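You operate a simulated robot arm through the tools that you are given. There is no shell and no other tool.

You are at the controls of a simulated robot arm. One attempt, no reset.

JOB
Put things in order on the top of the dining table. At the end: the cream mug (marked "ZHEN") from the top of the dining table is on the teal film case (marked "Beyond Dustmoor"); the white cloth stands where the yellow battery stood; the yellow battery stands where the cream mug stood; the blue battery stands where the white cloth stood; whatever was shut is shut again. Leave all else as you found it, and nothing knocked over. Set down upright: mug.
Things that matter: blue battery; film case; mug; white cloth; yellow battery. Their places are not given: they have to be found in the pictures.

Only the result counts: the job must be done as asked and must still hold three seconds after the hand-in. Knocking over, shifting, dropping, spilling or breaking anything else fails it. Flat cloth is picked up by pressing the open fingertips on it (5 to 10 N) and closing them slowly along it; thin cloth reads only 2 to 8 mm in the jaws.

ROBOT AND FRAMES
A 6-joint arm with a two-finger gripper, fixed in place. Base frame: the origin is at the foot of the arm, x ahead of it, y to its left, z up; the work surface is at about z = 0. Units: m, degrees, N and s.
With the tool pointing down near the work surface it reaches from about 0.18 to 0.48 m from the base axis. Its first joint turns from -66.0 to 66.0 degrees. Payload 1.76 kg.
The tool frame sits at the grasp point between the pads (the TCP): z along the fingers, y along the line on which they close. The tips reach 0.029 m beyond it. The gripper opens to 0.082 m; its body begins 0.058 m behind the TCP.
Orientation is that of the tool frame in the base frame, as a unit quaternion [w, x, y, z]. With the fingers straight down and closing along the base's y, the tool's x points along the base's -x, its y along +y and its z along -z.

CONTROLS
- The arm moves only by the tool arm_command. Its argument "moves" is a list of rows, each a list of 3 entries, a list of its own where there are three numbers: the turn, a rotation vector about the tool's x, y, z in degrees, then the shift along the tool's x, y, z in m, then the opening, from 0 (shut) to 1 (fully open). In form: [[[ax, ay, az], [tx, ty, tz], claw], ...]. A call has 1 to 20 rows; each row shifts and turns the commanded pose from where the row before left it, along the tool's axes as they then stand. A row lasts 0.2 s, in which the tool goes at most 0.05 m and 8.6 degrees; a call with a longer step from one row to the next is refused whole, and so is a gripper value outside its range. Where a pose cannot be reached the arm comes as near as it can. A force on the tool above 40 N (or 10 N above the force at the start of the call, whichever is more), or a blocked arm, ends the call early, and 0.2 s more pass. The fingers move at their own pace (about 0.2035 m/s each) and stop on an object; they squeeze with about 32 N. The grip force told is the motor's: it shows also when the fingers shut on nothing. Time passes only in rows, and 0.2 s behind the last, so rows that do not move let the fingers close. The reply holds the time, the measured pose of the TCP, the force on the tool along the base axes, the opening and the grip force, in the units named above and with some noise, with the torque about the TCP (base axes, N m) and any sound that the robot's microphone picked up.
- Cameras (640 x 400 px; columns grow to the right, rows downward): "scene" is fixed at [0.0683, 0.3385, 0.4301]; the picture's right is [-0.68, -0.73, 0.00], its down [-0.38, 0.35, -0.85] and it looks along [0.63, -0.58, -0.52] (base axes); focal length 224 px, centre (320, 200). "wrist" rides on the gripper at [0.079, 0.004, -0.089] in the tool frame; the picture's right is [-0.05, 1.00, 0.00], its down [-0.71, -0.04, -0.71] and it looks along [-0.71, -0.04, 0.71] (tool axes); focal length 256 px, centre (320, 200).
- snapshot(camera): a new picture of that camera. The clock stands still meanwhile.
- measure_at(camera, pixels): for up to 12 pixels [column, row] of the newest picture of that camera ("zoom" is the newest enlarged one), the place [x, y, z] in the base frame of the surface seen there, good to about 0.002 m. The clock stands still meanwhile.
- zoom(camera, box): a new picture of the part [left, top, right, bottom] of that camera's present view, enlarged. The clock stands still meanwhile.
- sign_off(): hands the job in; it is judged then, once.

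Leave the gripper open and the arm clear of the work at the hand-in unless told otherwise.

The tools are called as a command line: name --argument value ..., lists and objects as JSON in quotes. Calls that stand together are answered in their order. arm_command: Moves the arm, as the interface text tells. Its arguments: {"type":"object","properties":{"moves":{"type":"array"}},"required":["moves"]} The other tools are called the same way: snapshot (camera) takes a picture; measure_at (camera, pixels) gives the place of the surface under pixels of a picture; zoom (camera, box) takes an enlarged picture of a part of a camera's view; sign_off () hands the job in.

At the start:

```text
time_s: 0.0
position: [0.2906, 0.0638, 0.3075]
ee_rot: [0.0, -0.001, 1.0, 0.0]
wrist_force: [0.1, 0.6, 0.0]
wrist_torque: [0.01, 0.02, 0.0]
opening: 0.0821
grip_force: 0.0
```

scene: 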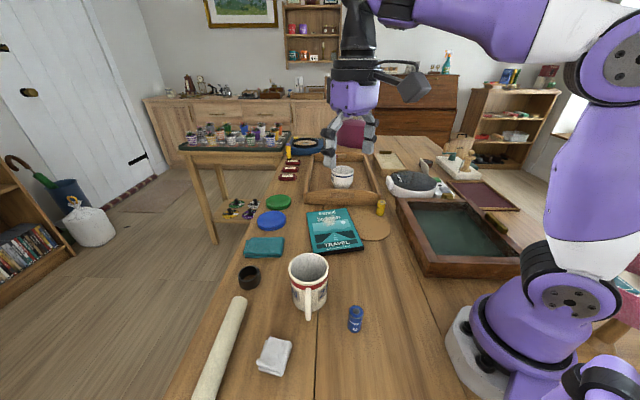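
wrist: 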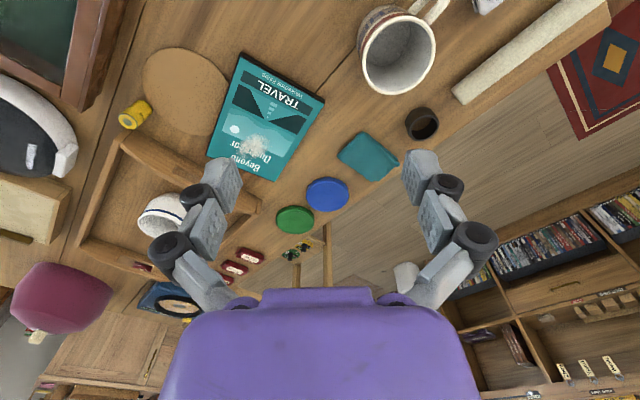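

I see the table with a teal film case near (335,230), a mug at (309,280), a blue battery at (355,318), a white cloth at (273,355), a yellow battery at (381,207), and another cup at (342,175). I'll zoom in on these to identify them.

zoom --camera "scene" --box '[220, 240, 400, 390]'

zoom --camera "scene" --box '[280, 140, 420, 260]'

zoom --camera "wrist" --box '[100, 0, 500, 250]'

```text
2.67 times, centred on (310, 315) of scene
```

zoom: 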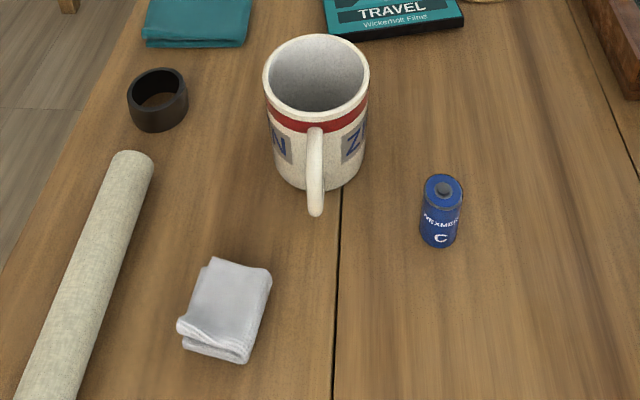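

```text
3.33 times, centred on (350, 200) of scene
```

zoom: 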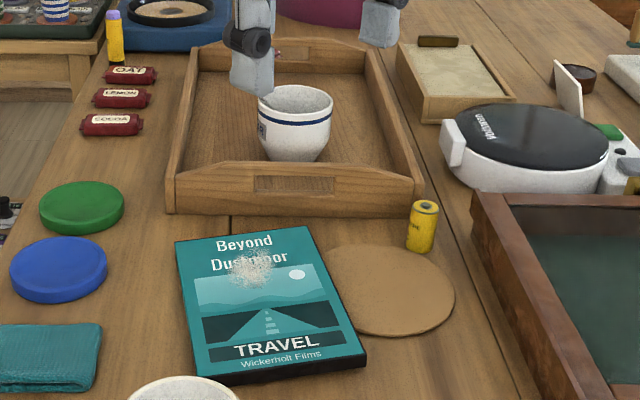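

```text
1.60 times, centred on (300, 125) of wrist
```

zoom: 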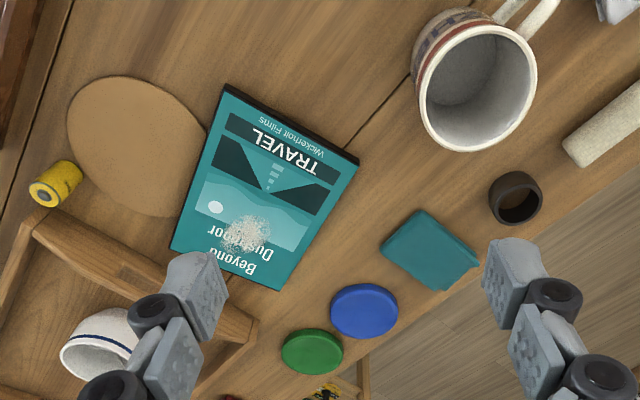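

The front mug shows "Z" and "N", matching ZHEN. The film case has a speckled patch near its title. Now I'll measure key points: case corners, mug rim, batteries, cloth.

measure_at --camera "scene" --pixels '[[307, 213], [347, 208], [362, 246], [314, 252], [327, 220], [335, 235], [290, 268], [327, 268], [309, 256], [309, 283], [309, 270], [308, 312]]'

measure_at --camera "scene" --pixels '[[356, 308], [355, 318], [355, 331], [349, 330], [381, 201], [380, 208], [380, 214], [273, 350], [290, 343], [258, 366], [281, 375], [269, 338]]'

zoom --camera "scene" --box '[240, 325, 310, 385]'

```text
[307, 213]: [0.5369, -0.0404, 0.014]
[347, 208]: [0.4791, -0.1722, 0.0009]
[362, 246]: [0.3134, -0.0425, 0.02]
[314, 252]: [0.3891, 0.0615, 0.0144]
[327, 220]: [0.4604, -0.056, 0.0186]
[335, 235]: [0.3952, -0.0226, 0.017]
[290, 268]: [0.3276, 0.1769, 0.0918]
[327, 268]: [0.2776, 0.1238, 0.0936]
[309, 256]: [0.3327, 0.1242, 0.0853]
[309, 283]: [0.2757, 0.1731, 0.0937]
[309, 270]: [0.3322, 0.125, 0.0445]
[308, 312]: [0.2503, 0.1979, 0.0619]
```

```text
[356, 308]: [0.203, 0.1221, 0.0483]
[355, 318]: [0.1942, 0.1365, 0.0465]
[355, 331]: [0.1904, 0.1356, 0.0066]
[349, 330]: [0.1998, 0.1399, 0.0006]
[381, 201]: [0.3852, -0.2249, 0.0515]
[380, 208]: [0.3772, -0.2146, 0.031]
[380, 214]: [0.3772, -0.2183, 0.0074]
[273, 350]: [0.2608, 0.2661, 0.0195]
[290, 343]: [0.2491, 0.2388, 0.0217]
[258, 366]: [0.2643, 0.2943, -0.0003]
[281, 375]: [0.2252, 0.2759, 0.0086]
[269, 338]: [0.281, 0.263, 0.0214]
```

```text
6.67 times, centred on (275, 355) of scene
```

zoom: 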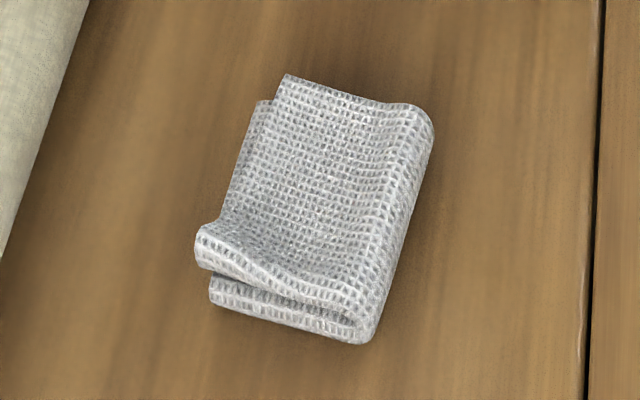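

The cloth is a small folded stack. I'll measure its corners on this zoomed picture, corners at about (288,76), (428,110), (365,342), (200,232), plus nearby table points.

measure_at --camera "zoom" --pixels '[[290, 82], [262, 108], [424, 114], [428, 140], [366, 335], [355, 300], [204, 234], [212, 290], [300, 200], [390, 260], [250, 330], [350, 350]]'

zoom --camera "scene" --box '[270, 240, 350, 330]'

```text
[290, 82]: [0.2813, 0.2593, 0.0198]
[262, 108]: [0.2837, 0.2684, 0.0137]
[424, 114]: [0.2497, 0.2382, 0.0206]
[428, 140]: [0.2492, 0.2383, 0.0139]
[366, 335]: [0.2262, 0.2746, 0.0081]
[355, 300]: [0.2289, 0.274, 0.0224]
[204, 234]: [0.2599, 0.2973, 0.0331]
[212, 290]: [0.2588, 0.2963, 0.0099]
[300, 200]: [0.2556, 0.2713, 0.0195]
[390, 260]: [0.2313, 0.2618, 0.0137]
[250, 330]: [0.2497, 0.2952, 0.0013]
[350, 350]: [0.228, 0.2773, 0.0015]
```

```text
4.44 times, centred on (310, 285) of scene
```

zoom: 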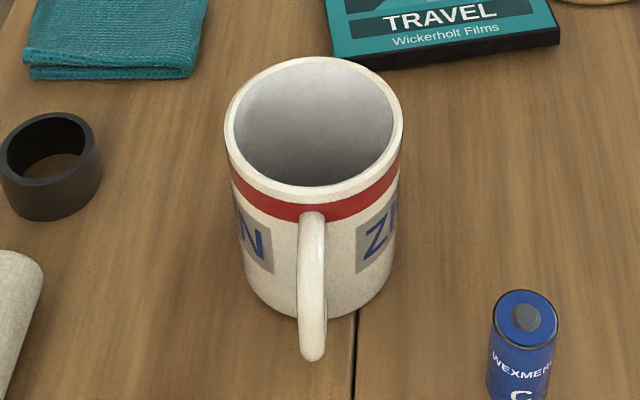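

The cloth footprint is about 40 x 44 mm centred near (0.254, 0.268), ~20 mm high. Now I'll measure the mug outline on this zoom: rim outer left (226,130), right (402,130), front (312,188), back (315,58), handle (312,230)-(312,355), and body edges.

measure_at --camera "zoom" --pixels '[[229, 125], [400, 125], [312, 187], [315, 61], [253, 170], [375, 170], [265, 90], [370, 90], [300, 290], [312, 340], [325, 290], [245, 260]]'

measure_at --camera "scene" --pixels '[[306, 213], [348, 210], [361, 245], [315, 248], [316, 216], [340, 212], [356, 235], [310, 230], [320, 218], [350, 222], [330, 246], [320, 247]]'

```text
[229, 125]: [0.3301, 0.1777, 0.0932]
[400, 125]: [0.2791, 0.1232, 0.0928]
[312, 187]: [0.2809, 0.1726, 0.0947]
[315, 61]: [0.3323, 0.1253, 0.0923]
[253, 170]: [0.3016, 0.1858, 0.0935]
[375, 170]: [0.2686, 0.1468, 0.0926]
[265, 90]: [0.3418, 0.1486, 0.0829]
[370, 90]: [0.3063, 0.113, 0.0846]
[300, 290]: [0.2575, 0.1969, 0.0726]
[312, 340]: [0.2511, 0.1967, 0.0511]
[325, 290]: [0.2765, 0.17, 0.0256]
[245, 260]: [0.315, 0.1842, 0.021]
```

```text
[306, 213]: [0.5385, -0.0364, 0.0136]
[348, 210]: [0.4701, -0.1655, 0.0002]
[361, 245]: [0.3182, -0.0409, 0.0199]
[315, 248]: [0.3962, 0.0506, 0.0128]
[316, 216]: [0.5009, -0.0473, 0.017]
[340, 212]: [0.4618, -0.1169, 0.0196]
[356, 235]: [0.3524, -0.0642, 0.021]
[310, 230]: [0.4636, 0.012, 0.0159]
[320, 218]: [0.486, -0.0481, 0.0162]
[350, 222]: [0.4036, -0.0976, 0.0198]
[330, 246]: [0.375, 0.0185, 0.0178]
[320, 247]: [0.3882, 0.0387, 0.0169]
```

Mug outer diameter ≈ 75 mm, centre ≈ (0.305, 0.150), handle pointing toward (-0.75, 0.67). The case seems to span (0.396,0.053),(0.316,-0.042),(0.539,-0.036),(0.458,-0.13). Now look closer at the speckled patch on the case and at the yellow battery area.

zoom --camera "scene" --box '[295, 200, 375, 260]'

zoom --camera "wrist" --box '[90, 70, 210, 160]'

zoom --camera "scene" --box '[345, 180, 415, 245]'

```text
6.67 times, centred on (335, 230) of scene
```

zoom: 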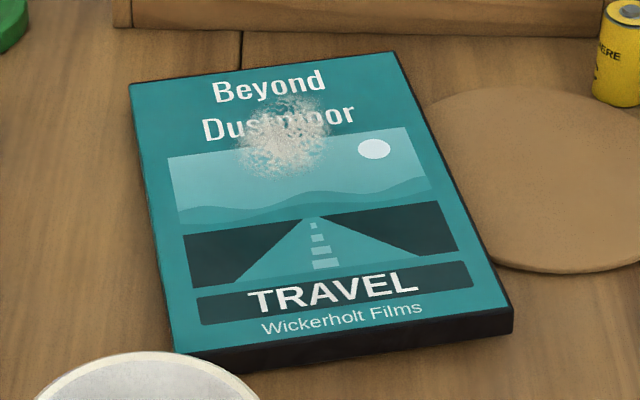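

```text
4.44 times, centred on (150, 115) of wrist
```

zoom: 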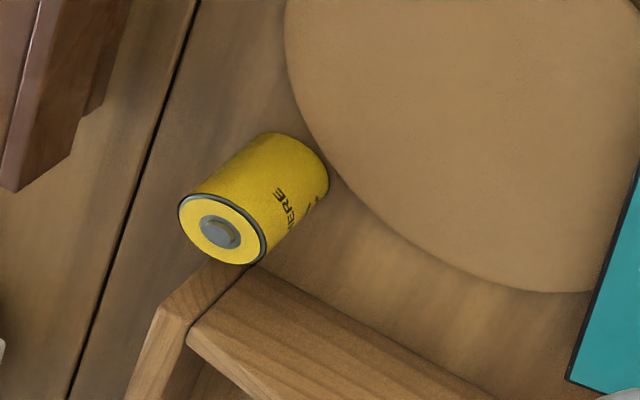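

```text
6.15 times, centred on (380, 212) of scene
```

zoom: 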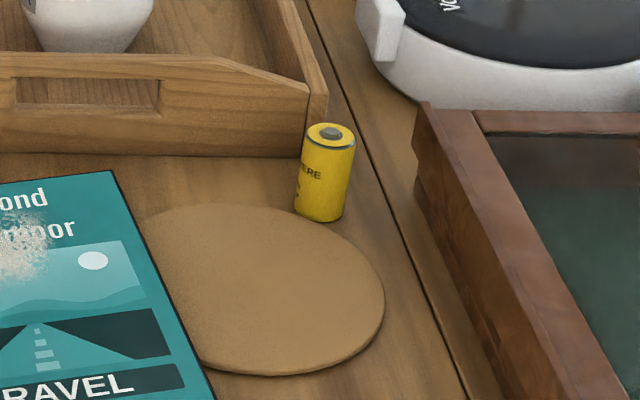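

The battery stands between the round mat and the tray corner. I'll measure that neighbourhood on this zoom: mat edge, tray corner, brown box edge.

measure_at --camera "zoom" --pixels '[[313, 150], [305, 90], [326, 95], [240, 150], [300, 213], [320, 219], [340, 218], [290, 215], [340, 240], [370, 210], [330, 133], [352, 180]]'

measure_at --camera "wrist" --pixels '[[130, 122], [137, 118], [151, 103], [145, 96], [152, 108], [130, 122], [125, 132], [140, 125], [120, 130], [146, 110], [140, 99], [160, 122]]'

```text
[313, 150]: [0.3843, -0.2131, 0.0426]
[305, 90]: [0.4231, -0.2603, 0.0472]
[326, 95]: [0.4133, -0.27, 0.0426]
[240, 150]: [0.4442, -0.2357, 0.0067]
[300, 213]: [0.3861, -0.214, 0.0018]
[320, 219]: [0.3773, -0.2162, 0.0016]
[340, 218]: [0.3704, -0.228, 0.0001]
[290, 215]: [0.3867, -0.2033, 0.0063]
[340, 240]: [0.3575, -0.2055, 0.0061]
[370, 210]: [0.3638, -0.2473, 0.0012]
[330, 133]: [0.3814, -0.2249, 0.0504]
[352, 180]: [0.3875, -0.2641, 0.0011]
```

```text
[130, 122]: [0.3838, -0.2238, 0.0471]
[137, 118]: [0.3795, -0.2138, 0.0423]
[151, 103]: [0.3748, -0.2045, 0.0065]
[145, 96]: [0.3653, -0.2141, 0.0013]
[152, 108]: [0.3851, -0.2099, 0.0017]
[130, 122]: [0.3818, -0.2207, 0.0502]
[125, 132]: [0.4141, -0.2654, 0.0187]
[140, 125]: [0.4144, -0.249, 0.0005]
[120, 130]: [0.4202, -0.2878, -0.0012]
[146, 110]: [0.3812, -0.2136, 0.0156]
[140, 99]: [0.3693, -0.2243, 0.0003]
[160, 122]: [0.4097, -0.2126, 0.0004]
```

The battery centre is about (0.382, -0.224), radius ~12.5 mm, the mat edge ~20 mm from it (6 mm thick), and the tray face ~52 mm away. First job: the mug. I turn the tool about 41.7° so the fingers close across the handle direction, and go above the mug at z≈0.2, fully open.

arm_command --moves '[[[0, 0, 8.34], [0, 0, 0.02], 1], [[0, 0, 8.34], [0, 0, 0.02], 1], [[0, 0, 8.34], [0, 0, 0.02], 1], [[0, 0, 8.34], [0, 0, 0.02], 1], [[0, 0, 8.34], [0, 0, 0.02], 1], [[0, 0, 0], [0.0155, 0.0246, 0], 1], [[0, 0, 0], [0.0155, 0.0246, 0], 1], [[0, 0, 0], [0.0156, 0.0247, 0], 1], [[0, 0, 0], [0, 0, 0], 1]]'

```text
time_s: 2.0
position: [0.3042, 0.1507, 0.2074]
ee_rot: [0.0, 0.355, 0.935, 0.0]
wrist_force: [-0.6, -0.1, -0.2]
wrist_torque: [0.03, -0.01, -0.04]
opening: 0.0819
grip_force: 0.0
```

The tool is above the mug at (0.304, 0.151, 0.207). I take both pictures to check the centring.

snapshot --camera "wrist"

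snapshot --camera "scene"

```text
taken
```

wrist: 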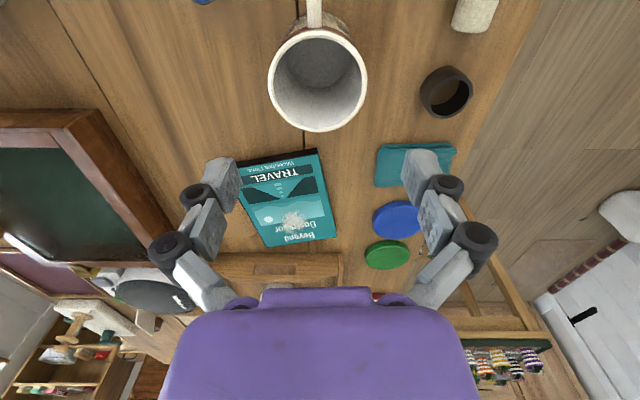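

```text
taken
```

scene: 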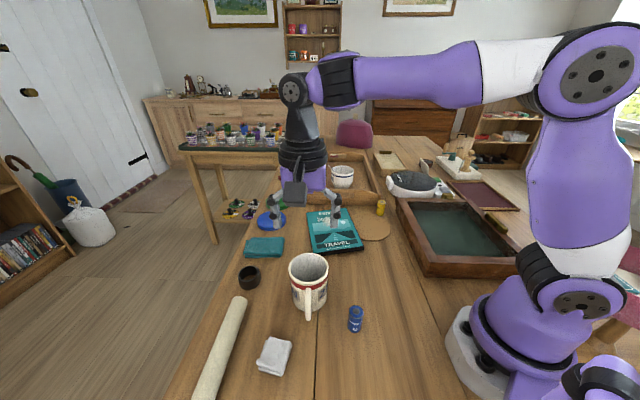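

The mug rim in the wrist picture spans columns 268–367 with bottom at row 132. I'll measure rim points there to refine the centre.

measure_at --camera "wrist" --pixels '[[271, 80], [365, 80], [318, 130], [318, 33], [280, 113], [355, 113], [276, 60], [361, 60], [318, 85], [310, 12], [320, 12], [315, 5]]'

zoom --camera "wrist" --box '[240, 0, 400, 150]'

```text
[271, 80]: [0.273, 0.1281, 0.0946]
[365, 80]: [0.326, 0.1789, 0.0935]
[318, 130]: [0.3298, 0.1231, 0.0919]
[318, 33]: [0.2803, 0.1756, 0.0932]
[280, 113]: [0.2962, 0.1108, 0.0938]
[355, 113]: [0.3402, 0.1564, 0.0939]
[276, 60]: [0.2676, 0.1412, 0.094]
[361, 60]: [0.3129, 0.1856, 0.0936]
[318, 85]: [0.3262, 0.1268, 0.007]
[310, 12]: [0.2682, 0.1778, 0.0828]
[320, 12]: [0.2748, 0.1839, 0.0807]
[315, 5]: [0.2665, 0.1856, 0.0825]
```

```text
2.67 times, centred on (320, 75) of wrist
```

zoom: 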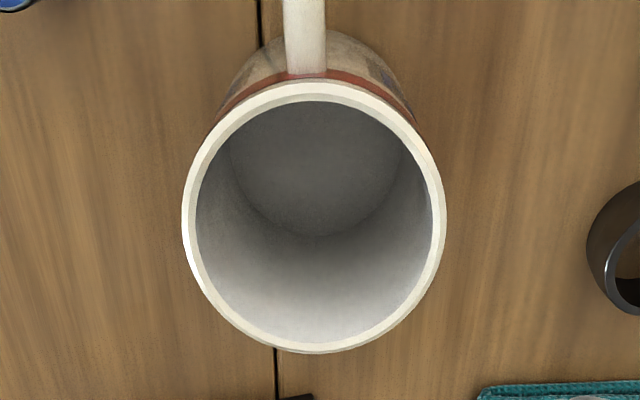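

Rim centre fits to about (0.304, 0.149), so the tool is within ~1.5 mm. I shift slightly (−1.2 mm tool x, −0.7 mm tool y), go down to z≈0.135 (tips just above the rim), and look again.

arm_command --moves '[[[0, 0, 0], [-0.0012, -0.0007, 0.02], 1], [[0, 0, 0], [0, 0, 0.025], 1], [[0, 0, 0], [0, 0, 0.027], 1], [[0, 0, 0], [0, 0, 0], 1]]'

snapshot --camera "wrist"

zoom --camera "scene" --box '[240, 190, 380, 330]'

```text
time_s: 3.0
position: [0.3048, 0.1483, 0.1348]
ee_rot: [0.0, 0.356, 0.935, 0.0]
wrist_force: [0.2, 0.9, 0.2]
wrist_torque: [0.03, -0.01, 0.0]
opening: 0.0822
grip_force: 0.0
```

```text
taken
```

wrist: 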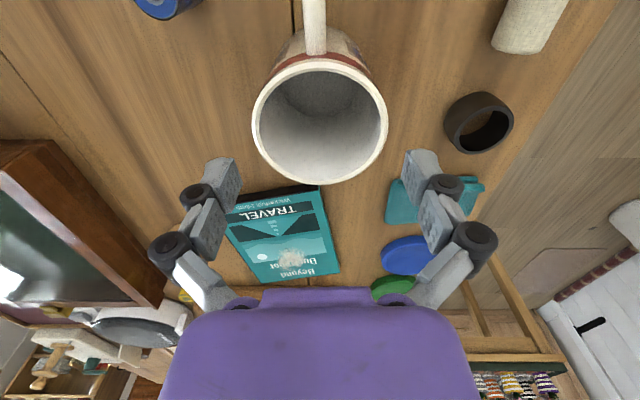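

```text
2.86 times, centred on (310, 260) of scene
```

zoom: 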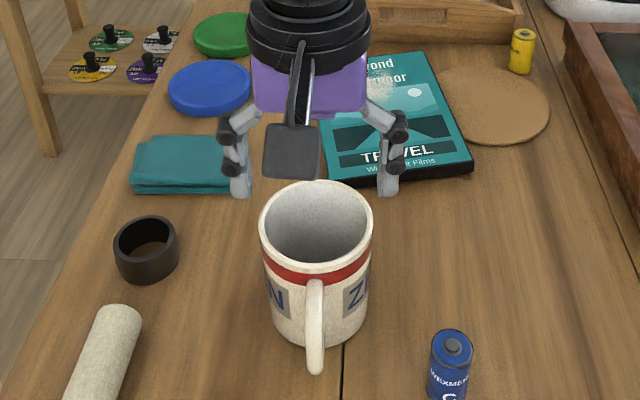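

Rim columns 252–388 are centred at 320 as needed; the mug seems 2–3 mm toward tool +x, so I shift +1.5 mm. Then descend slowly past the rim to z≈0.105 with the force guard.

arm_command --moves '[[[0, 0, 0], [0.0015, 0, 0.005], 1], [[0, 0, 0], [0, 0, 0.005], 1], [[0, 0, 0], [0, 0, 0.005], 1], [[0, 0, 0], [0, 0, 0.005], 1], [[0, 0, 0], [0, 0, 0.005], 1], [[0, 0, 0], [0, 0, 0.005], 1], [[0, 0, 0], [0, 0, 0], 1]]'

zoom --camera "scene" --box '[240, 190, 380, 330]'

snapshot --camera "wrist"

```text
time_s: 4.6
position: [0.3042, 0.1492, 0.1061]
ee_rot: [0.0, 0.356, 0.934, 0.0]
wrist_force: [-0.7, 0.3, 0.0]
wrist_torque: [0.01, -0.02, -0.03]
opening: 0.0821
grip_force: 0.2
```

```text
2.86 times, centred on (310, 260) of scene
```

zoom: 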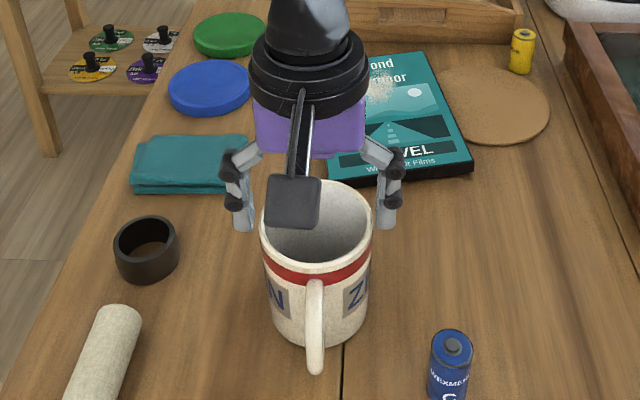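

```text
taken
```

wrist: 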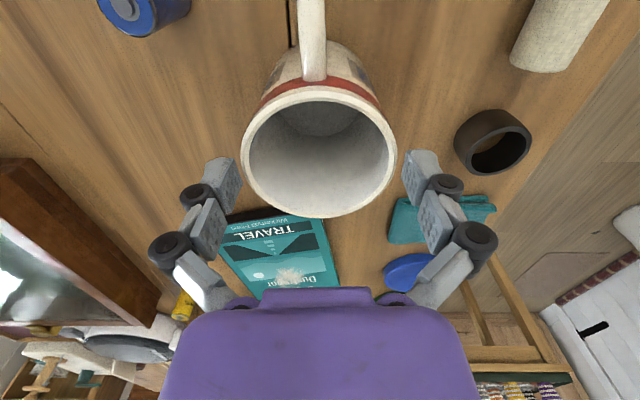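

The tips are past the rim on both sides with no force. I keep going down to z≈0.066.

arm_command --moves '[[[0, 0, 0], [0, 0, 0.008], 1], [[0, 0, 0], [0, 0, 0.008], 1], [[0, 0, 0], [0, 0, 0.008], 1], [[0, 0, 0], [0, 0, 0.008], 1], [[0, 0, 0], [0, 0, 0.008], 1], [[0, 0, 0], [0, 0, 0], 1]]'

snapshot --camera "wrist"

```text
time_s: 6.0
position: [0.3039, 0.1504, 0.0655]
ee_rot: [0.001, 0.355, 0.935, 0.0]
wrist_force: [0.1, -0.3, 0.2]
wrist_torque: [0.01, -0.03, 0.0]
opening: 0.082
grip_force: 0.0
```

```text
taken
```

wrist: 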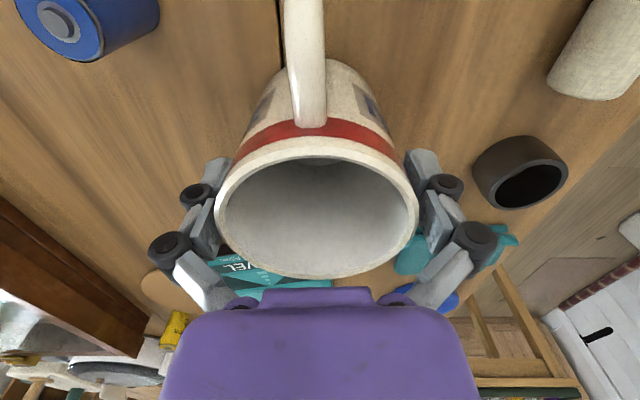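

Both fingers straddle the mug. I close in small steps so the mug is centred gently, then hold.

arm_command --moves '[[[0, 0, 0], [0, 0, 0], 0.96], [[0, 0, 0], [0, 0, 0], 0.93], [[0, 0, 0], [0, 0, 0], 0.9], [[0, 0, 0], [0, 0, 0], 0.87], [[0, 0, 0], [0, 0, 0], 0.8], [[0, 0, 0], [0, 0, 0], 0.5], [[0, 0, 0], [0, 0, 0], 0.0], [[0, 0, 0], [0, 0, 0], 0.0]]'

```text
time_s: 7.8
position: [0.3042, 0.1492, 0.0646]
ee_rot: [0.0, 0.356, 0.934, 0.0]
wrist_force: [-4.1, -3.3, 11.0]
wrist_torque: [-0.16, 0.22, 0.01]
opening: 0.0759
grip_force: 32.0
```

The jaws hold the mug at 75.9 mm with 32 N. I lift gently by 2 cm and check.

arm_command --moves '[[[0, 0, 0], [0, 0, -0.004], 0], [[0, 0, 0], [0, 0, -0.006], 0], [[0, 0, 0], [0, 0, -0.01], 0], [[0, 0, 0], [0, 0, 0], 0]]'

zoom --camera "scene" --box '[240, 190, 380, 330]'

```text
time_s: 8.8
position: [0.303, 0.1506, 0.0846]
ee_rot: [0.0, 0.356, 0.934, -0.001]
wrist_force: [0.4, -0.1, -3.0]
wrist_torque: [-0.01, -0.02, 0.0]
opening: 0.0759
grip_force: 32.1
```

```text
2.86 times, centred on (310, 260) of scene
```

zoom: 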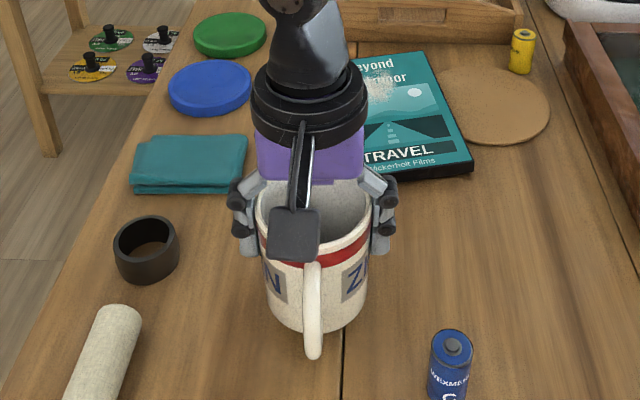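

The mug is held (about 3 N) and free of the table. Case corners by ray geometry: (0.389,0.067), (0.317,-0.048), (0.540,-0.036), (0.471,-0.151), i.e. 135 x 184 mm. I aim for (0.403,-0.024), fully on the case and clear of the speckled patch. Lift to z≈0.15 then travel there.

arm_command --moves '[[[0, 0, 0], [0, 0, -0.02], 0], [[0, 0, 0], [0, 0, -0.025], 0], [[0, 0, 0], [0, 0, -0.021], 0], [[0, 0, 0], [-0.012, -0.0041, 0], 0], [[0, 0, 0], [-0.02365, -0.00805, 0], 0], [[0, 0, 0], [-0.02365, -0.00805, 0], 0], [[0, 0, 0], [-0.02365, -0.00805, 0], 0], [[0, 0, 0], [-0.02365, -0.00805, 0], 0], [[0, 0, 0], [-0.02365, -0.00805, 0], 0], [[0, 0, 0], [-0.02365, -0.00805, 0], 0], [[0, 0, 0], [-0.02365, -0.00805, 0], 0], [[0, 0, 0], [-0.0116, -0.0039, 0], 0], [[0, 0, 0], [0, 0, 0], 0]]'

snapshot --camera "scene"

snapshot --camera "wrist"

```text
time_s: 11.6
position: [0.4003, -0.025, 0.1519]
ee_rot: [0.0, 0.355, 0.935, 0.0]
wrist_force: [-0.3, 0.8, -3.5]
wrist_torque: [-0.03, -0.03, 0.0]
opening: 0.076
grip_force: 32.1
```

```text
taken
```

scene: 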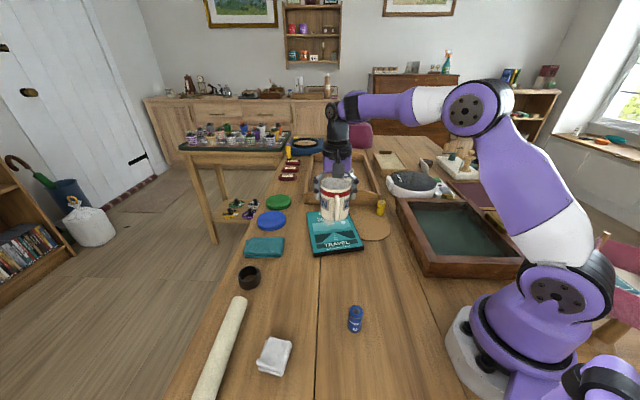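

```text
taken
```

wrist: 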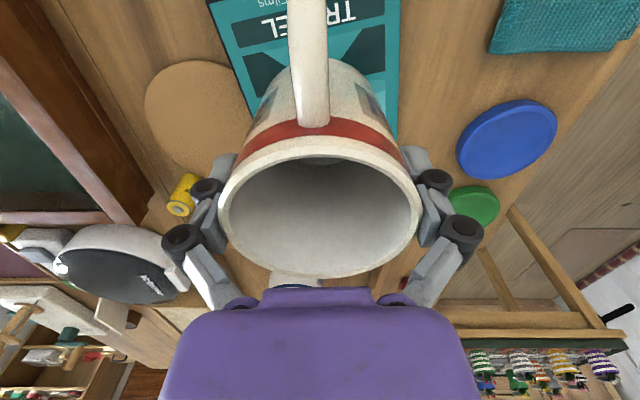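

The mug is over the case. I lower to about z≈0.09 and look before final contact.

arm_command --moves '[[[0, 0, 0], [0, 0, 0.015], 0], [[0, 0, 0], [0, 0, 0.02], 0], [[0, 0, 0], [0, 0, 0.015], 0], [[0, 0, 0], [0, 0, 0.008], 0], [[0, 0, 0], [0, 0, 0.004], 0], [[0, 0, 0], [0, 0, 0], 0]]'

zoom --camera "scene" --box '[280, 160, 400, 270]'

```text
time_s: 13.0
position: [0.4004, -0.0245, 0.0901]
ee_rot: [0.0, 0.356, 0.935, -0.001]
wrist_force: [-0.2, 0.1, -3.0]
wrist_torque: [-0.02, -0.03, -0.01]
opening: 0.0759
grip_force: 31.4
```

```text
3.64 times, centred on (340, 215) of scene
```

zoom: 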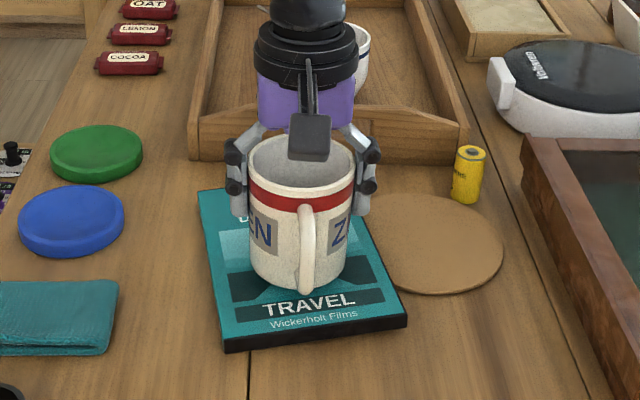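

The mug hovers just above the case. Lower in 1.5 mm steps and watch for the weight to come off.

arm_command --moves '[[[0, 0, 0], [0, 0, 0.002], 0], [[0, 0, 0], [0, 0, 0.002], 0], [[0, 0, 0], [0, 0, 0.0015], 0], [[0, 0, 0], [0, 0, 0], 0]]'

```text
time_s: 14.0
position: [0.4008, -0.0247, 0.0839]
ee_rot: [0.0, 0.356, 0.935, 0.0]
wrist_force: [0.4, 0.2, -3.1]
wrist_torque: [0.0, 0.02, -0.01]
opening: 0.0756
grip_force: 32.3
```

No contact yet at z=0.084. A few more 1 mm steps.

arm_command --moves '[[[0, 0, 0], [0, 0, 0.001], 0], [[0, 0, 0], [0, 0, 0.001], 0], [[0, 0, 0], [0, 0, 0], 0]]'

```text
time_s: 14.8
position: [0.4016, -0.0252, 0.0837]
ee_rot: [0.002, 0.356, 0.934, 0.0]
wrist_force: [-2.9, 3.3, 16.0]
wrist_torque: [-0.28, 0.39, -0.09]
opening: 0.0761
grip_force: 31.8
```

Contact now (16 N upward). I back off 1 mm to relax, then open slowly.

arm_command --moves '[[[0, 0, 0], [0, 0, -0.001], 0], [[0, 0, 0], [0, 0, 0], 0]]'

```text
time_s: 15.4
position: [0.4023, -0.0253, 0.0837]
ee_rot: [0.001, 0.357, 0.934, -0.001]
wrist_force: [2.6, -1.5, 4.6]
wrist_torque: [-0.33, -0.06, 0.09]
opening: 0.076
grip_force: 32.3
```

The mug rests lightly on the case (4.6 N). I open the fingers gently to full.

arm_command --moves '[[[0, 0, 0], [0, 0, 0], 0.93], [[0, 0, 0], [0, 0, 0], 0.96], [[0, 0, 0], [0, 0, 0], 1], [[0, 0, 0], [0, 0, 0], 1]]'

snapshot --camera "wrist"

zoom --camera "scene" --box '[280, 160, 400, 270]'

```text
time_s: 16.4
position: [0.4013, -0.0247, 0.0835]
ee_rot: [0.0, 0.357, 0.934, 0.0]
wrist_force: [0.7, 0.8, 0.2]
wrist_torque: [-0.04, 0.03, 0.03]
opening: 0.0817
grip_force: 0.0
```

```text
taken
```

wrist: 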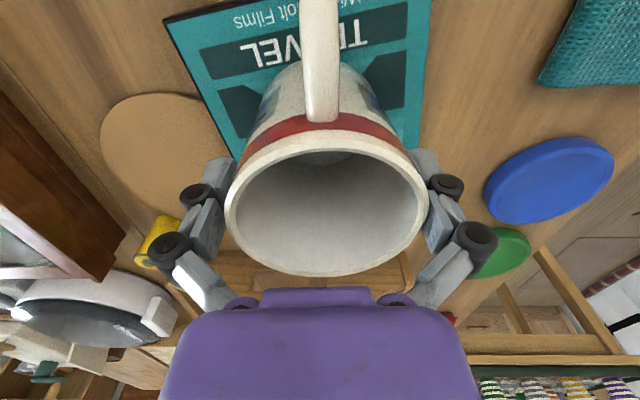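

```text
3.64 times, centred on (340, 215) of scene
```

zoom: 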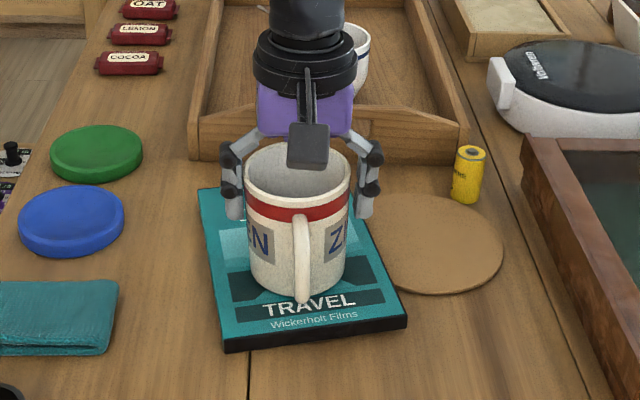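

The mug stands upright on the case. In the wrist view its rim is centred at column ~327, so it's ~2.5 mm toward the right finger; I'll re-centre the tool by +2.5 mm in tool y, then rise straight up slowly.

arm_command --moves '[[[0, 0, 0], [0, 0.0025, 0], 1], [[0, 0, 0], [0, 0, -0.005], 1], [[0, 0, 0], [0, 0, -0.01], 1], [[0, 0, 0], [0, 0, -0.015], 1], [[0, 0, 0], [0, 0, -0.02], 1], [[0, 0, 0], [0, 0, -0.025], 1], [[0, 0, 0], [0, 0, -0.025], 1], [[0, 0, 0], [0, 0, -0.02], 1], [[0, 0, 0], [0, 0, 0], 1]]'

snapshot --camera "wrist"

snapshot --camera "scene"

```text
time_s: 18.4
position: [0.4043, -0.0215, 0.2026]
ee_rot: [0.001, 0.356, 0.935, 0.0]
wrist_force: [0.0, -0.2, -0.4]
wrist_torque: [0.02, -0.03, 0.02]
opening: 0.0818
grip_force: 0.1
```

```text
taken
```

wrist: 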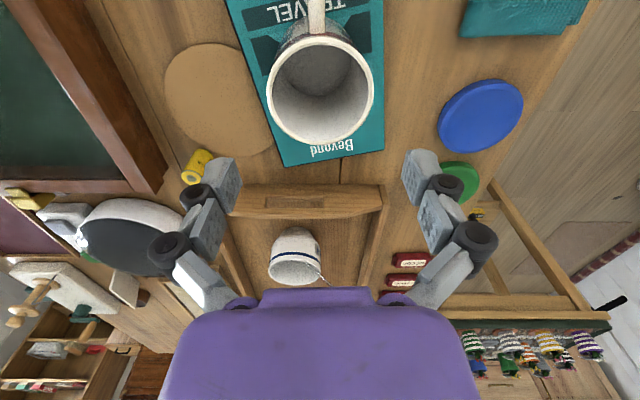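

```text
taken
```

scene: 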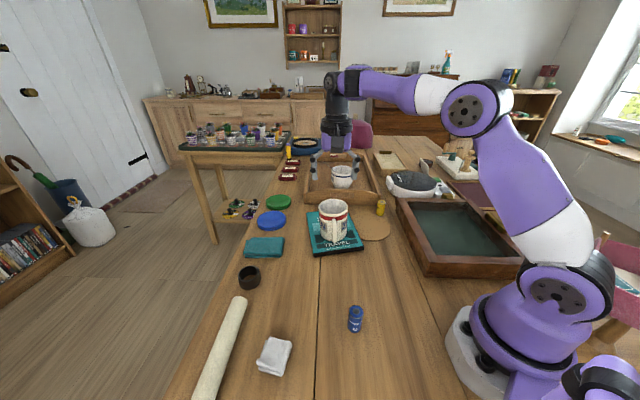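

The mug stands well on the case. Next the yellow battery: I travel at z≈0.2 to above (0.382,-0.224), with jaws reduced to about 50 mm.

arm_command --moves '[[[0, 0, 0], [-0.0147, -0.0207, 0], 0.6], [[0, 0, 0], [-0.0147, -0.0207, 0], 0.6], [[0, 0, 0], [-0.0147, -0.0207, 0], 0.6], [[0, 0, 0], [-0.0147, -0.0207, 0], 0.6], [[0, 0, 0], [-0.0147, -0.0207, 0], 0.6], [[0, 0, 0], [-0.0147, -0.0207, 0], 0.6], [[0, 0, 0], [-0.0147, -0.0207, 0], 0.6], [[0, 0, 0], [-0.0146, -0.0206, 0], 0.6], [[0, 0, 0], [0, 0, 0.03], 0.6], [[0, 0, 0], [0, 0, 0.03], 0.6], [[0, 0, 0], [0, 0, 0], 0.6]]'

snapshot --camera "wrist"

zoom --camera "scene" --box '[320, 140, 440, 250]'

```text
time_s: 20.8
position: [0.3819, -0.2247, 0.1415]
ee_rot: [0.001, 0.355, 0.935, 0.0]
wrist_force: [0.6, -0.2, -0.1]
wrist_torque: [-0.02, -0.01, 0.02]
opening: 0.0491
grip_force: 0.2
```

```text
taken
```

wrist: 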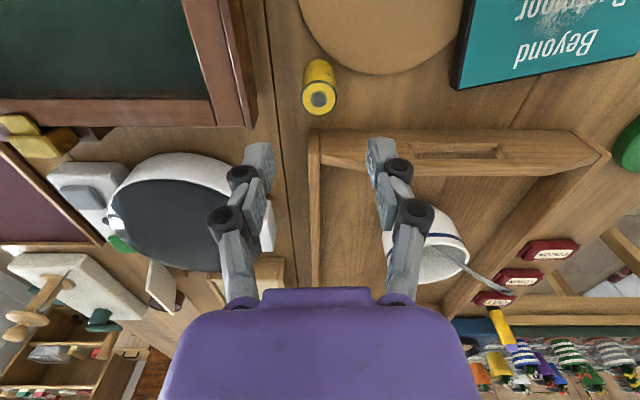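

```text
3.64 times, centred on (380, 195) of scene
```

zoom: 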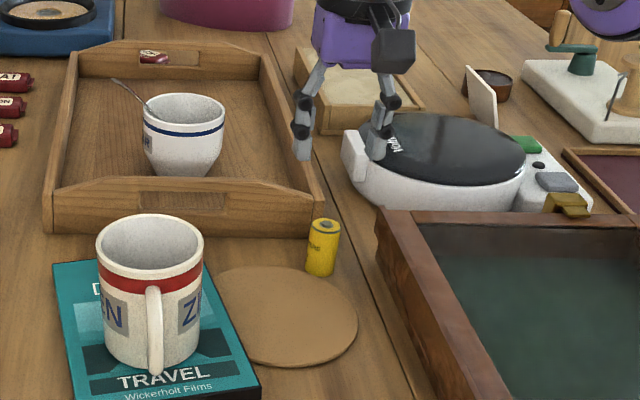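

The battery top sits at (320, 99) in the wrist view, right where the tool axis projects at that height. I'll measure it and the surroundings to confirm.

measure_at --camera "wrist" --pixels '[[320, 99], [309, 99], [331, 99], [320, 108], [320, 75], [316, 152], [312, 135], [350, 70], [340, 60], [308, 40], [296, 110], [246, 120]]'

zoom --camera "wrist" --box '[240, 30, 400, 180]'

```text
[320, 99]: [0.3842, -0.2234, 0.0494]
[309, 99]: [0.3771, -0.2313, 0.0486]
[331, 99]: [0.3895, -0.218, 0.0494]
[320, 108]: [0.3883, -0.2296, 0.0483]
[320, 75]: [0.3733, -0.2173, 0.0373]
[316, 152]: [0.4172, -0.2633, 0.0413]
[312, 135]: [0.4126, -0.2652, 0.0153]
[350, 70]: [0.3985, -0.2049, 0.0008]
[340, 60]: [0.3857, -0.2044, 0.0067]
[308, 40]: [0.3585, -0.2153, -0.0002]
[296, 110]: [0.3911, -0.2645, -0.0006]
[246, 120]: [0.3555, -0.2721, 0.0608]
```

```text
2.67 times, centred on (320, 105) of wrist
```

zoom: 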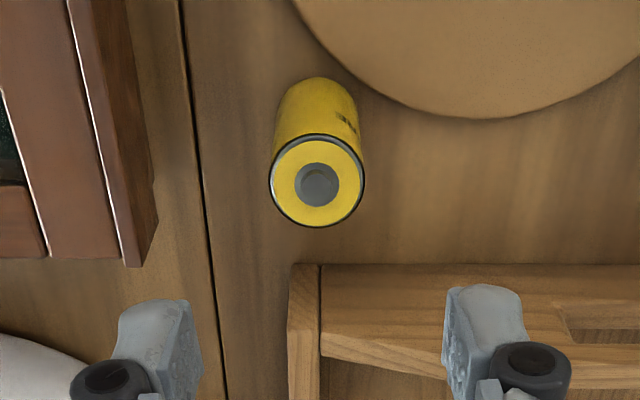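

Battery top centre ≈ (0.383,-0.2245), 24 mm wide; the brown box wall is ~54 mm away on the left. With jaws at ~41 mm there's clearance. I descend to z≈0.042 with decreasing step size.

arm_command --moves '[[[0, 0, 0], [0, 0.001, 0.015], 0.5], [[0, 0, 0], [0, 0, 0.02], 0.5], [[0, 0, 0], [0, 0, 0.02], 0.5], [[0, 0, 0], [0, 0, 0.01], 0.5], [[0, 0, 0], [0, 0, 0.01], 0.5], [[0, 0, 0], [0, 0, 0.01], 0.5], [[0, 0, 0], [0, 0, 0.01], 0.5], [[0, 0, 0], [0, 0, 0.004], 0.5], [[0, 0, 0], [0, 0, 0], 0.5]]'

snapshot --camera "wrist"

zoom --camera "scene" --box '[320, 140, 440, 250]'

```text
time_s: 22.8
position: [0.3806, -0.2231, 0.0438]
ee_rot: [0.0, 0.356, 0.934, 0.0]
wrist_force: [0.0, -0.4, 0.0]
wrist_torque: [0.02, 0.0, 0.02]
opening: 0.0409
grip_force: 0.0
```

```text
taken
```

wrist: 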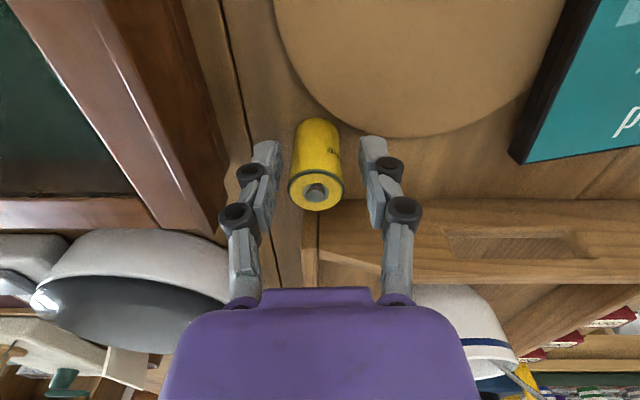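

```text
3.64 times, centred on (380, 195) of scene
```

zoom: 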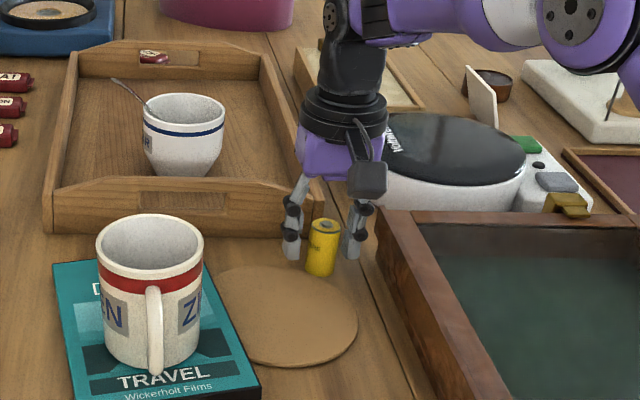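

The battery stands between the fingers, slightly left of centre (column 316). Close gradually and grip.

arm_command --moves '[[[0, 0, 0], [0, -0.001, 0], 0.44], [[0, 0, 0], [0, 0, 0], 0.4], [[0, 0, 0], [0, 0, 0], 0.36], [[0, 0, 0], [0, 0, 0], 0.33], [[0, 0, 0], [0, 0, 0], 0.3], [[0, 0, 0], [0, 0, 0], 0.27], [[0, 0, 0], [0, 0, 0], 0.2], [[0, 0, 0], [0, 0, 0], 0.0], [[0, 0, 0], [0, 0, 0], 0.0]]'

```text
time_s: 24.8
position: [0.3807, -0.2254, 0.0443]
ee_rot: [0.001, 0.356, 0.934, 0.0]
wrist_force: [0.0, -0.7, 1.4]
wrist_torque: [-0.04, 0.01, -0.05]
opening: 0.0246
grip_force: 31.6
```

The battery is held (24.6 mm). Lift to z≈0.2, then carry it over to the mug's former place (0.304, 0.149).

arm_command --moves '[[[0, 0, 0], [0, 0, -0.005], 0], [[0, 0, 0], [0, 0, -0.015], 0], [[0, 0, 0], [0, 0, -0.025], 0], [[0, 0, 0], [0, 0, -0.03], 0], [[0, 0, 0], [0, 0, -0.03], 0], [[0, 0, 0], [0, 0, -0.03], 0], [[0, 0, 0], [0, 0, -0.02], 0], [[0, 0, 0], [0, 0, 0], 0]]'

snapshot --camera "wrist"

snapshot --camera "scene"

```text
time_s: 26.6
position: [0.3801, -0.2254, 0.1987]
ee_rot: [0.001, 0.356, 0.935, 0.0]
wrist_force: [0.1, -0.8, -1.3]
wrist_torque: [-0.02, -0.02, 0.01]
opening: 0.0245
grip_force: 31.7
```

```text
taken
```

wrist: 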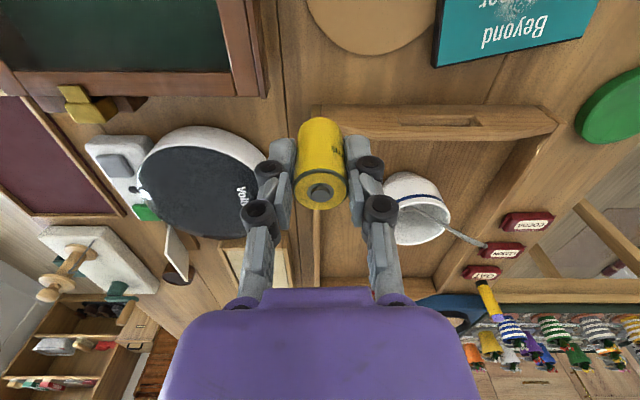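

```text
taken
```

scene: 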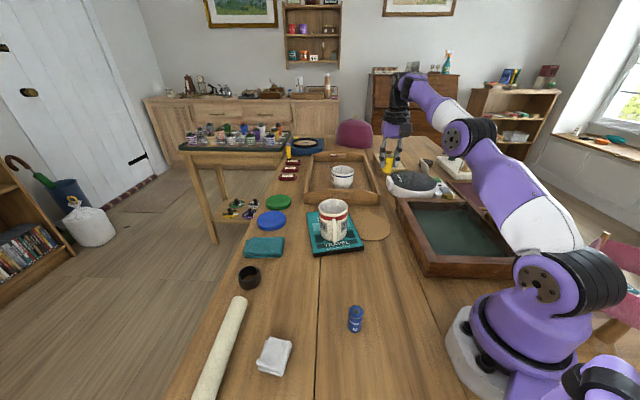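

The battery is held upright and clear. Travel at this height to (0.304, 0.149).

arm_command --moves '[[[0, 0, 0], [0.0118, 0.0087, 0], 0], [[0, 0, 0], [0.02356, 0.01743, 0], 0], [[0, 0, 0], [0.02356, 0.01743, 0], 0], [[0, 0, 0], [0.02356, 0.01743, 0], 0], [[0, 0, 0], [0.02356, 0.01743, 0], 0], [[0, 0, 0], [0.02356, 0.01743, 0], 0], [[0, 0, 0], [0.02356, 0.01743, 0], 0], [[0, 0, 0], [0.02356, 0.01743, 0], 0], [[0, 0, 0], [0.02356, 0.01743, 0], 0], [[0, 0, 0], [0.02356, 0.01743, 0], 0], [[0, 0, 0], [0.02356, 0.01743, 0], 0], [[0, 0, 0], [0.02356, 0.01743, 0], 0], [[0, 0, 0], [0.02356, 0.01743, 0], 0], [[0, 0, 0], [0.0118, 0.0087, 0], 0], [[0, 0, 0], [0, 0, 0], 0]]'

snapshot --camera "wrist"

snapshot --camera "scene"

```text
time_s: 29.8
position: [0.3029, 0.1492, 0.1992]
ee_rot: [0.0, 0.356, 0.935, 0.0]
wrist_force: [-0.1, -1.0, -0.8]
wrist_torque: [0.0, 0.02, -0.02]
opening: 0.0246
grip_force: 32.2
```

```text
taken
```

wrist: 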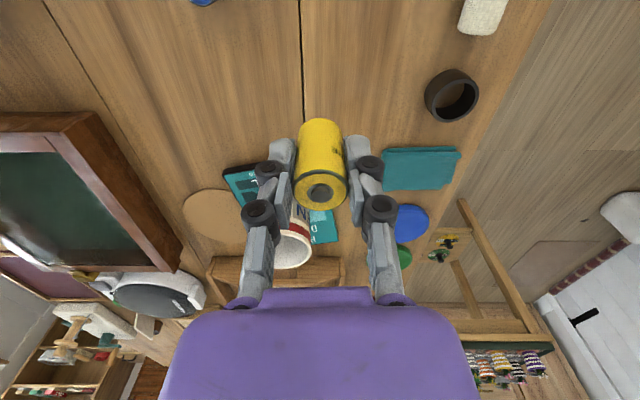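

```text
taken
```

scene: 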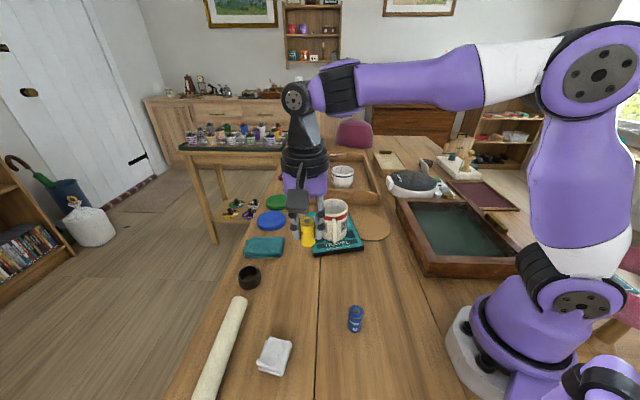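

Over the spot. Lower to about z≈0.052, then slow down.

arm_command --moves '[[[0, 0, 0], [0, 0, 0.02], 0], [[0, 0, 0], [0, 0, 0.03], 0], [[0, 0, 0], [0, 0, 0.03], 0], [[0, 0, 0], [0, 0, 0.03], 0], [[0, 0, 0], [0, 0, 0.02], 0], [[0, 0, 0], [0, 0, 0.012], 0], [[0, 0, 0], [0, 0, 0.004], 0], [[0, 0, 0], [0, 0, 0], 0]]'

zoom --camera "scene" --box '[250, 220, 370, 330]'

```text
time_s: 31.6
position: [0.3027, 0.149, 0.0516]
ee_rot: [-0.001, 0.355, 0.935, 0.0]
wrist_force: [-0.1, -0.1, 0.0]
wrist_torque: [-0.01, -0.02, 0.0]
opening: 0.0248
grip_force: 32.1
```

```text
3.64 times, centred on (310, 275) of scene
```

zoom: 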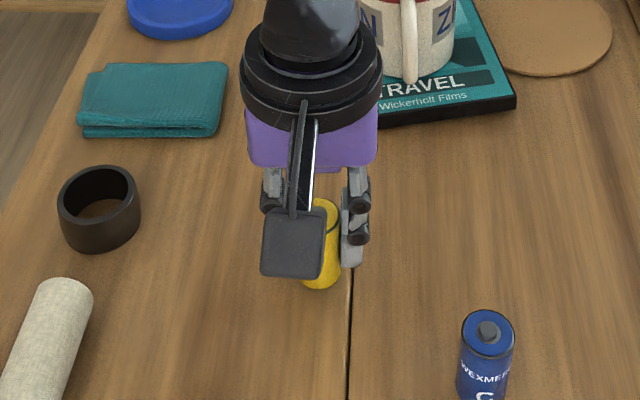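

A few mm above the table. Lower in small steps till contact.

arm_command --moves '[[[0, 0, 0], [0, 0, 0.003], 0], [[0, 0, 0], [0, 0, 0.002], 0], [[0, 0, 0], [0, 0, 0.001], 0], [[0, 0, 0], [0, 0, 0], 0]]'

```text
time_s: 32.6
position: [0.3028, 0.1481, 0.0458]
ee_rot: [0.001, 0.355, 0.935, 0.0]
wrist_force: [-0.5, 0.7, -1.4]
wrist_torque: [0.03, -0.03, -0.02]
opening: 0.0248
grip_force: 32.5
```

Still hanging at z=0.0458. Two more 1 mm steps.

arm_command --moves '[[[0, 0, 0], [0, 0, 0.001], 0], [[0, 0, 0], [0, 0, 0.0007], 0], [[0, 0, 0], [0, 0, 0], 0]]'

```text
time_s: 33.4
position: [0.3023, 0.1503, 0.0452]
ee_rot: [0.0, 0.355, 0.935, 0.0]
wrist_force: [0.3, 0.7, -1.2]
wrist_torque: [-0.04, -0.02, 0.01]
opening: 0.0249
grip_force: 31.8
```

arm_command --moves '[[[0, 0, 0], [0, 0, 0.001], 0], [[0, 0, 0], [0, 0, 0], 0]]'

```text
time_s: 34.0
position: [0.3037, 0.1493, 0.0432]
ee_rot: [0.0, 0.356, 0.935, 0.0]
wrist_force: [0.7, 0.4, -0.7]
wrist_torque: [0.03, 0.01, 0.0]
opening: 0.0248
grip_force: 32.0
```

Nearly at grasp height. One more 0.7 mm step to touch.

arm_command --moves '[[[0, 0, 0], [0, 0, 0.0007], 0], [[0, 0, 0], [0, 0, 0], 0]]'

```text
time_s: 34.6
position: [0.3027, 0.1492, 0.0436]
ee_rot: [0.002, 0.356, 0.935, 0.0]
wrist_force: [-7.3, -2.1, 24.7]
wrist_torque: [-0.09, 0.28, -0.01]
opening: 0.0247
grip_force: 31.7
```

Contact (24.7 N). Back off 0.5 mm, then open slowly.

arm_command --moves '[[[0, 0, 0], [0, 0, -0.0006], 0], [[0, 0, 0], [0, 0, 0], 0]]'

```text
time_s: 35.2
position: [0.3029, 0.149, 0.0443]
ee_rot: [0.0, 0.356, 0.934, 0.001]
wrist_force: [1.2, 1.8, 2.4]
wrist_torque: [0.05, -0.02, -0.01]
opening: 0.0245
grip_force: 31.8
```

The load is light now (2.4 N). Open in small steps up to ~45 mm.

arm_command --moves '[[[0, 0, 0], [0, 0, 0], 0.31], [[0, 0, 0], [0, 0, 0], 0.34], [[0, 0, 0], [0, 0, 0], 0.4], [[0, 0, 0], [0, 0, 0], 0.5], [[0, 0, 0], [0, 0, 0], 0.55], [[0, 0, 0], [0, 0, 0], 0.55]]'

snapshot --camera "wrist"

zoom --camera "scene" --box '[250, 220, 370, 330]'

```text
time_s: 36.6
position: [0.3034, 0.1484, 0.0435]
ee_rot: [0.0, 0.356, 0.935, 0.001]
wrist_force: [0.4, 1.0, 0.0]
wrist_torque: [0.01, -0.01, 0.01]
opening: 0.045
grip_force: 0.0
```

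```text
taken
```

wrist: 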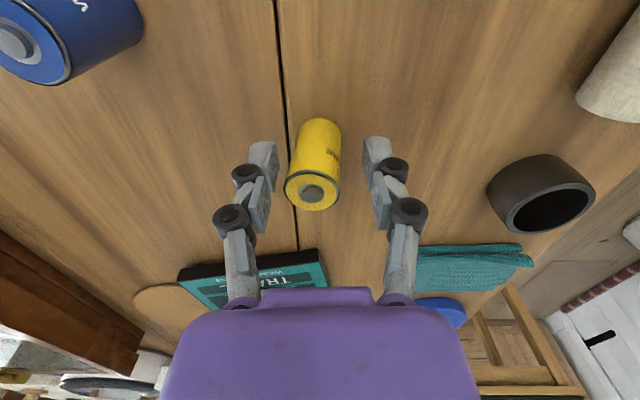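

```text
3.64 times, centred on (310, 275) of scene
```

zoom: 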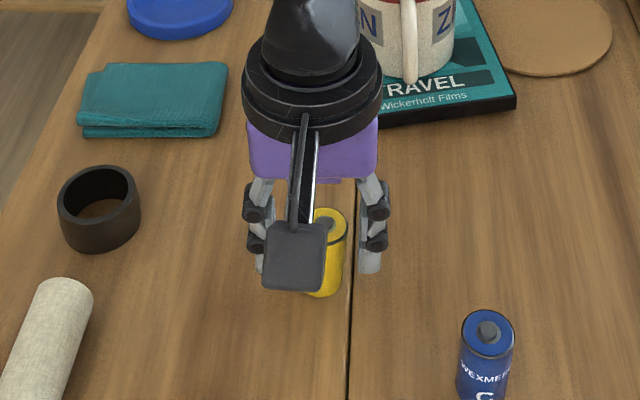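

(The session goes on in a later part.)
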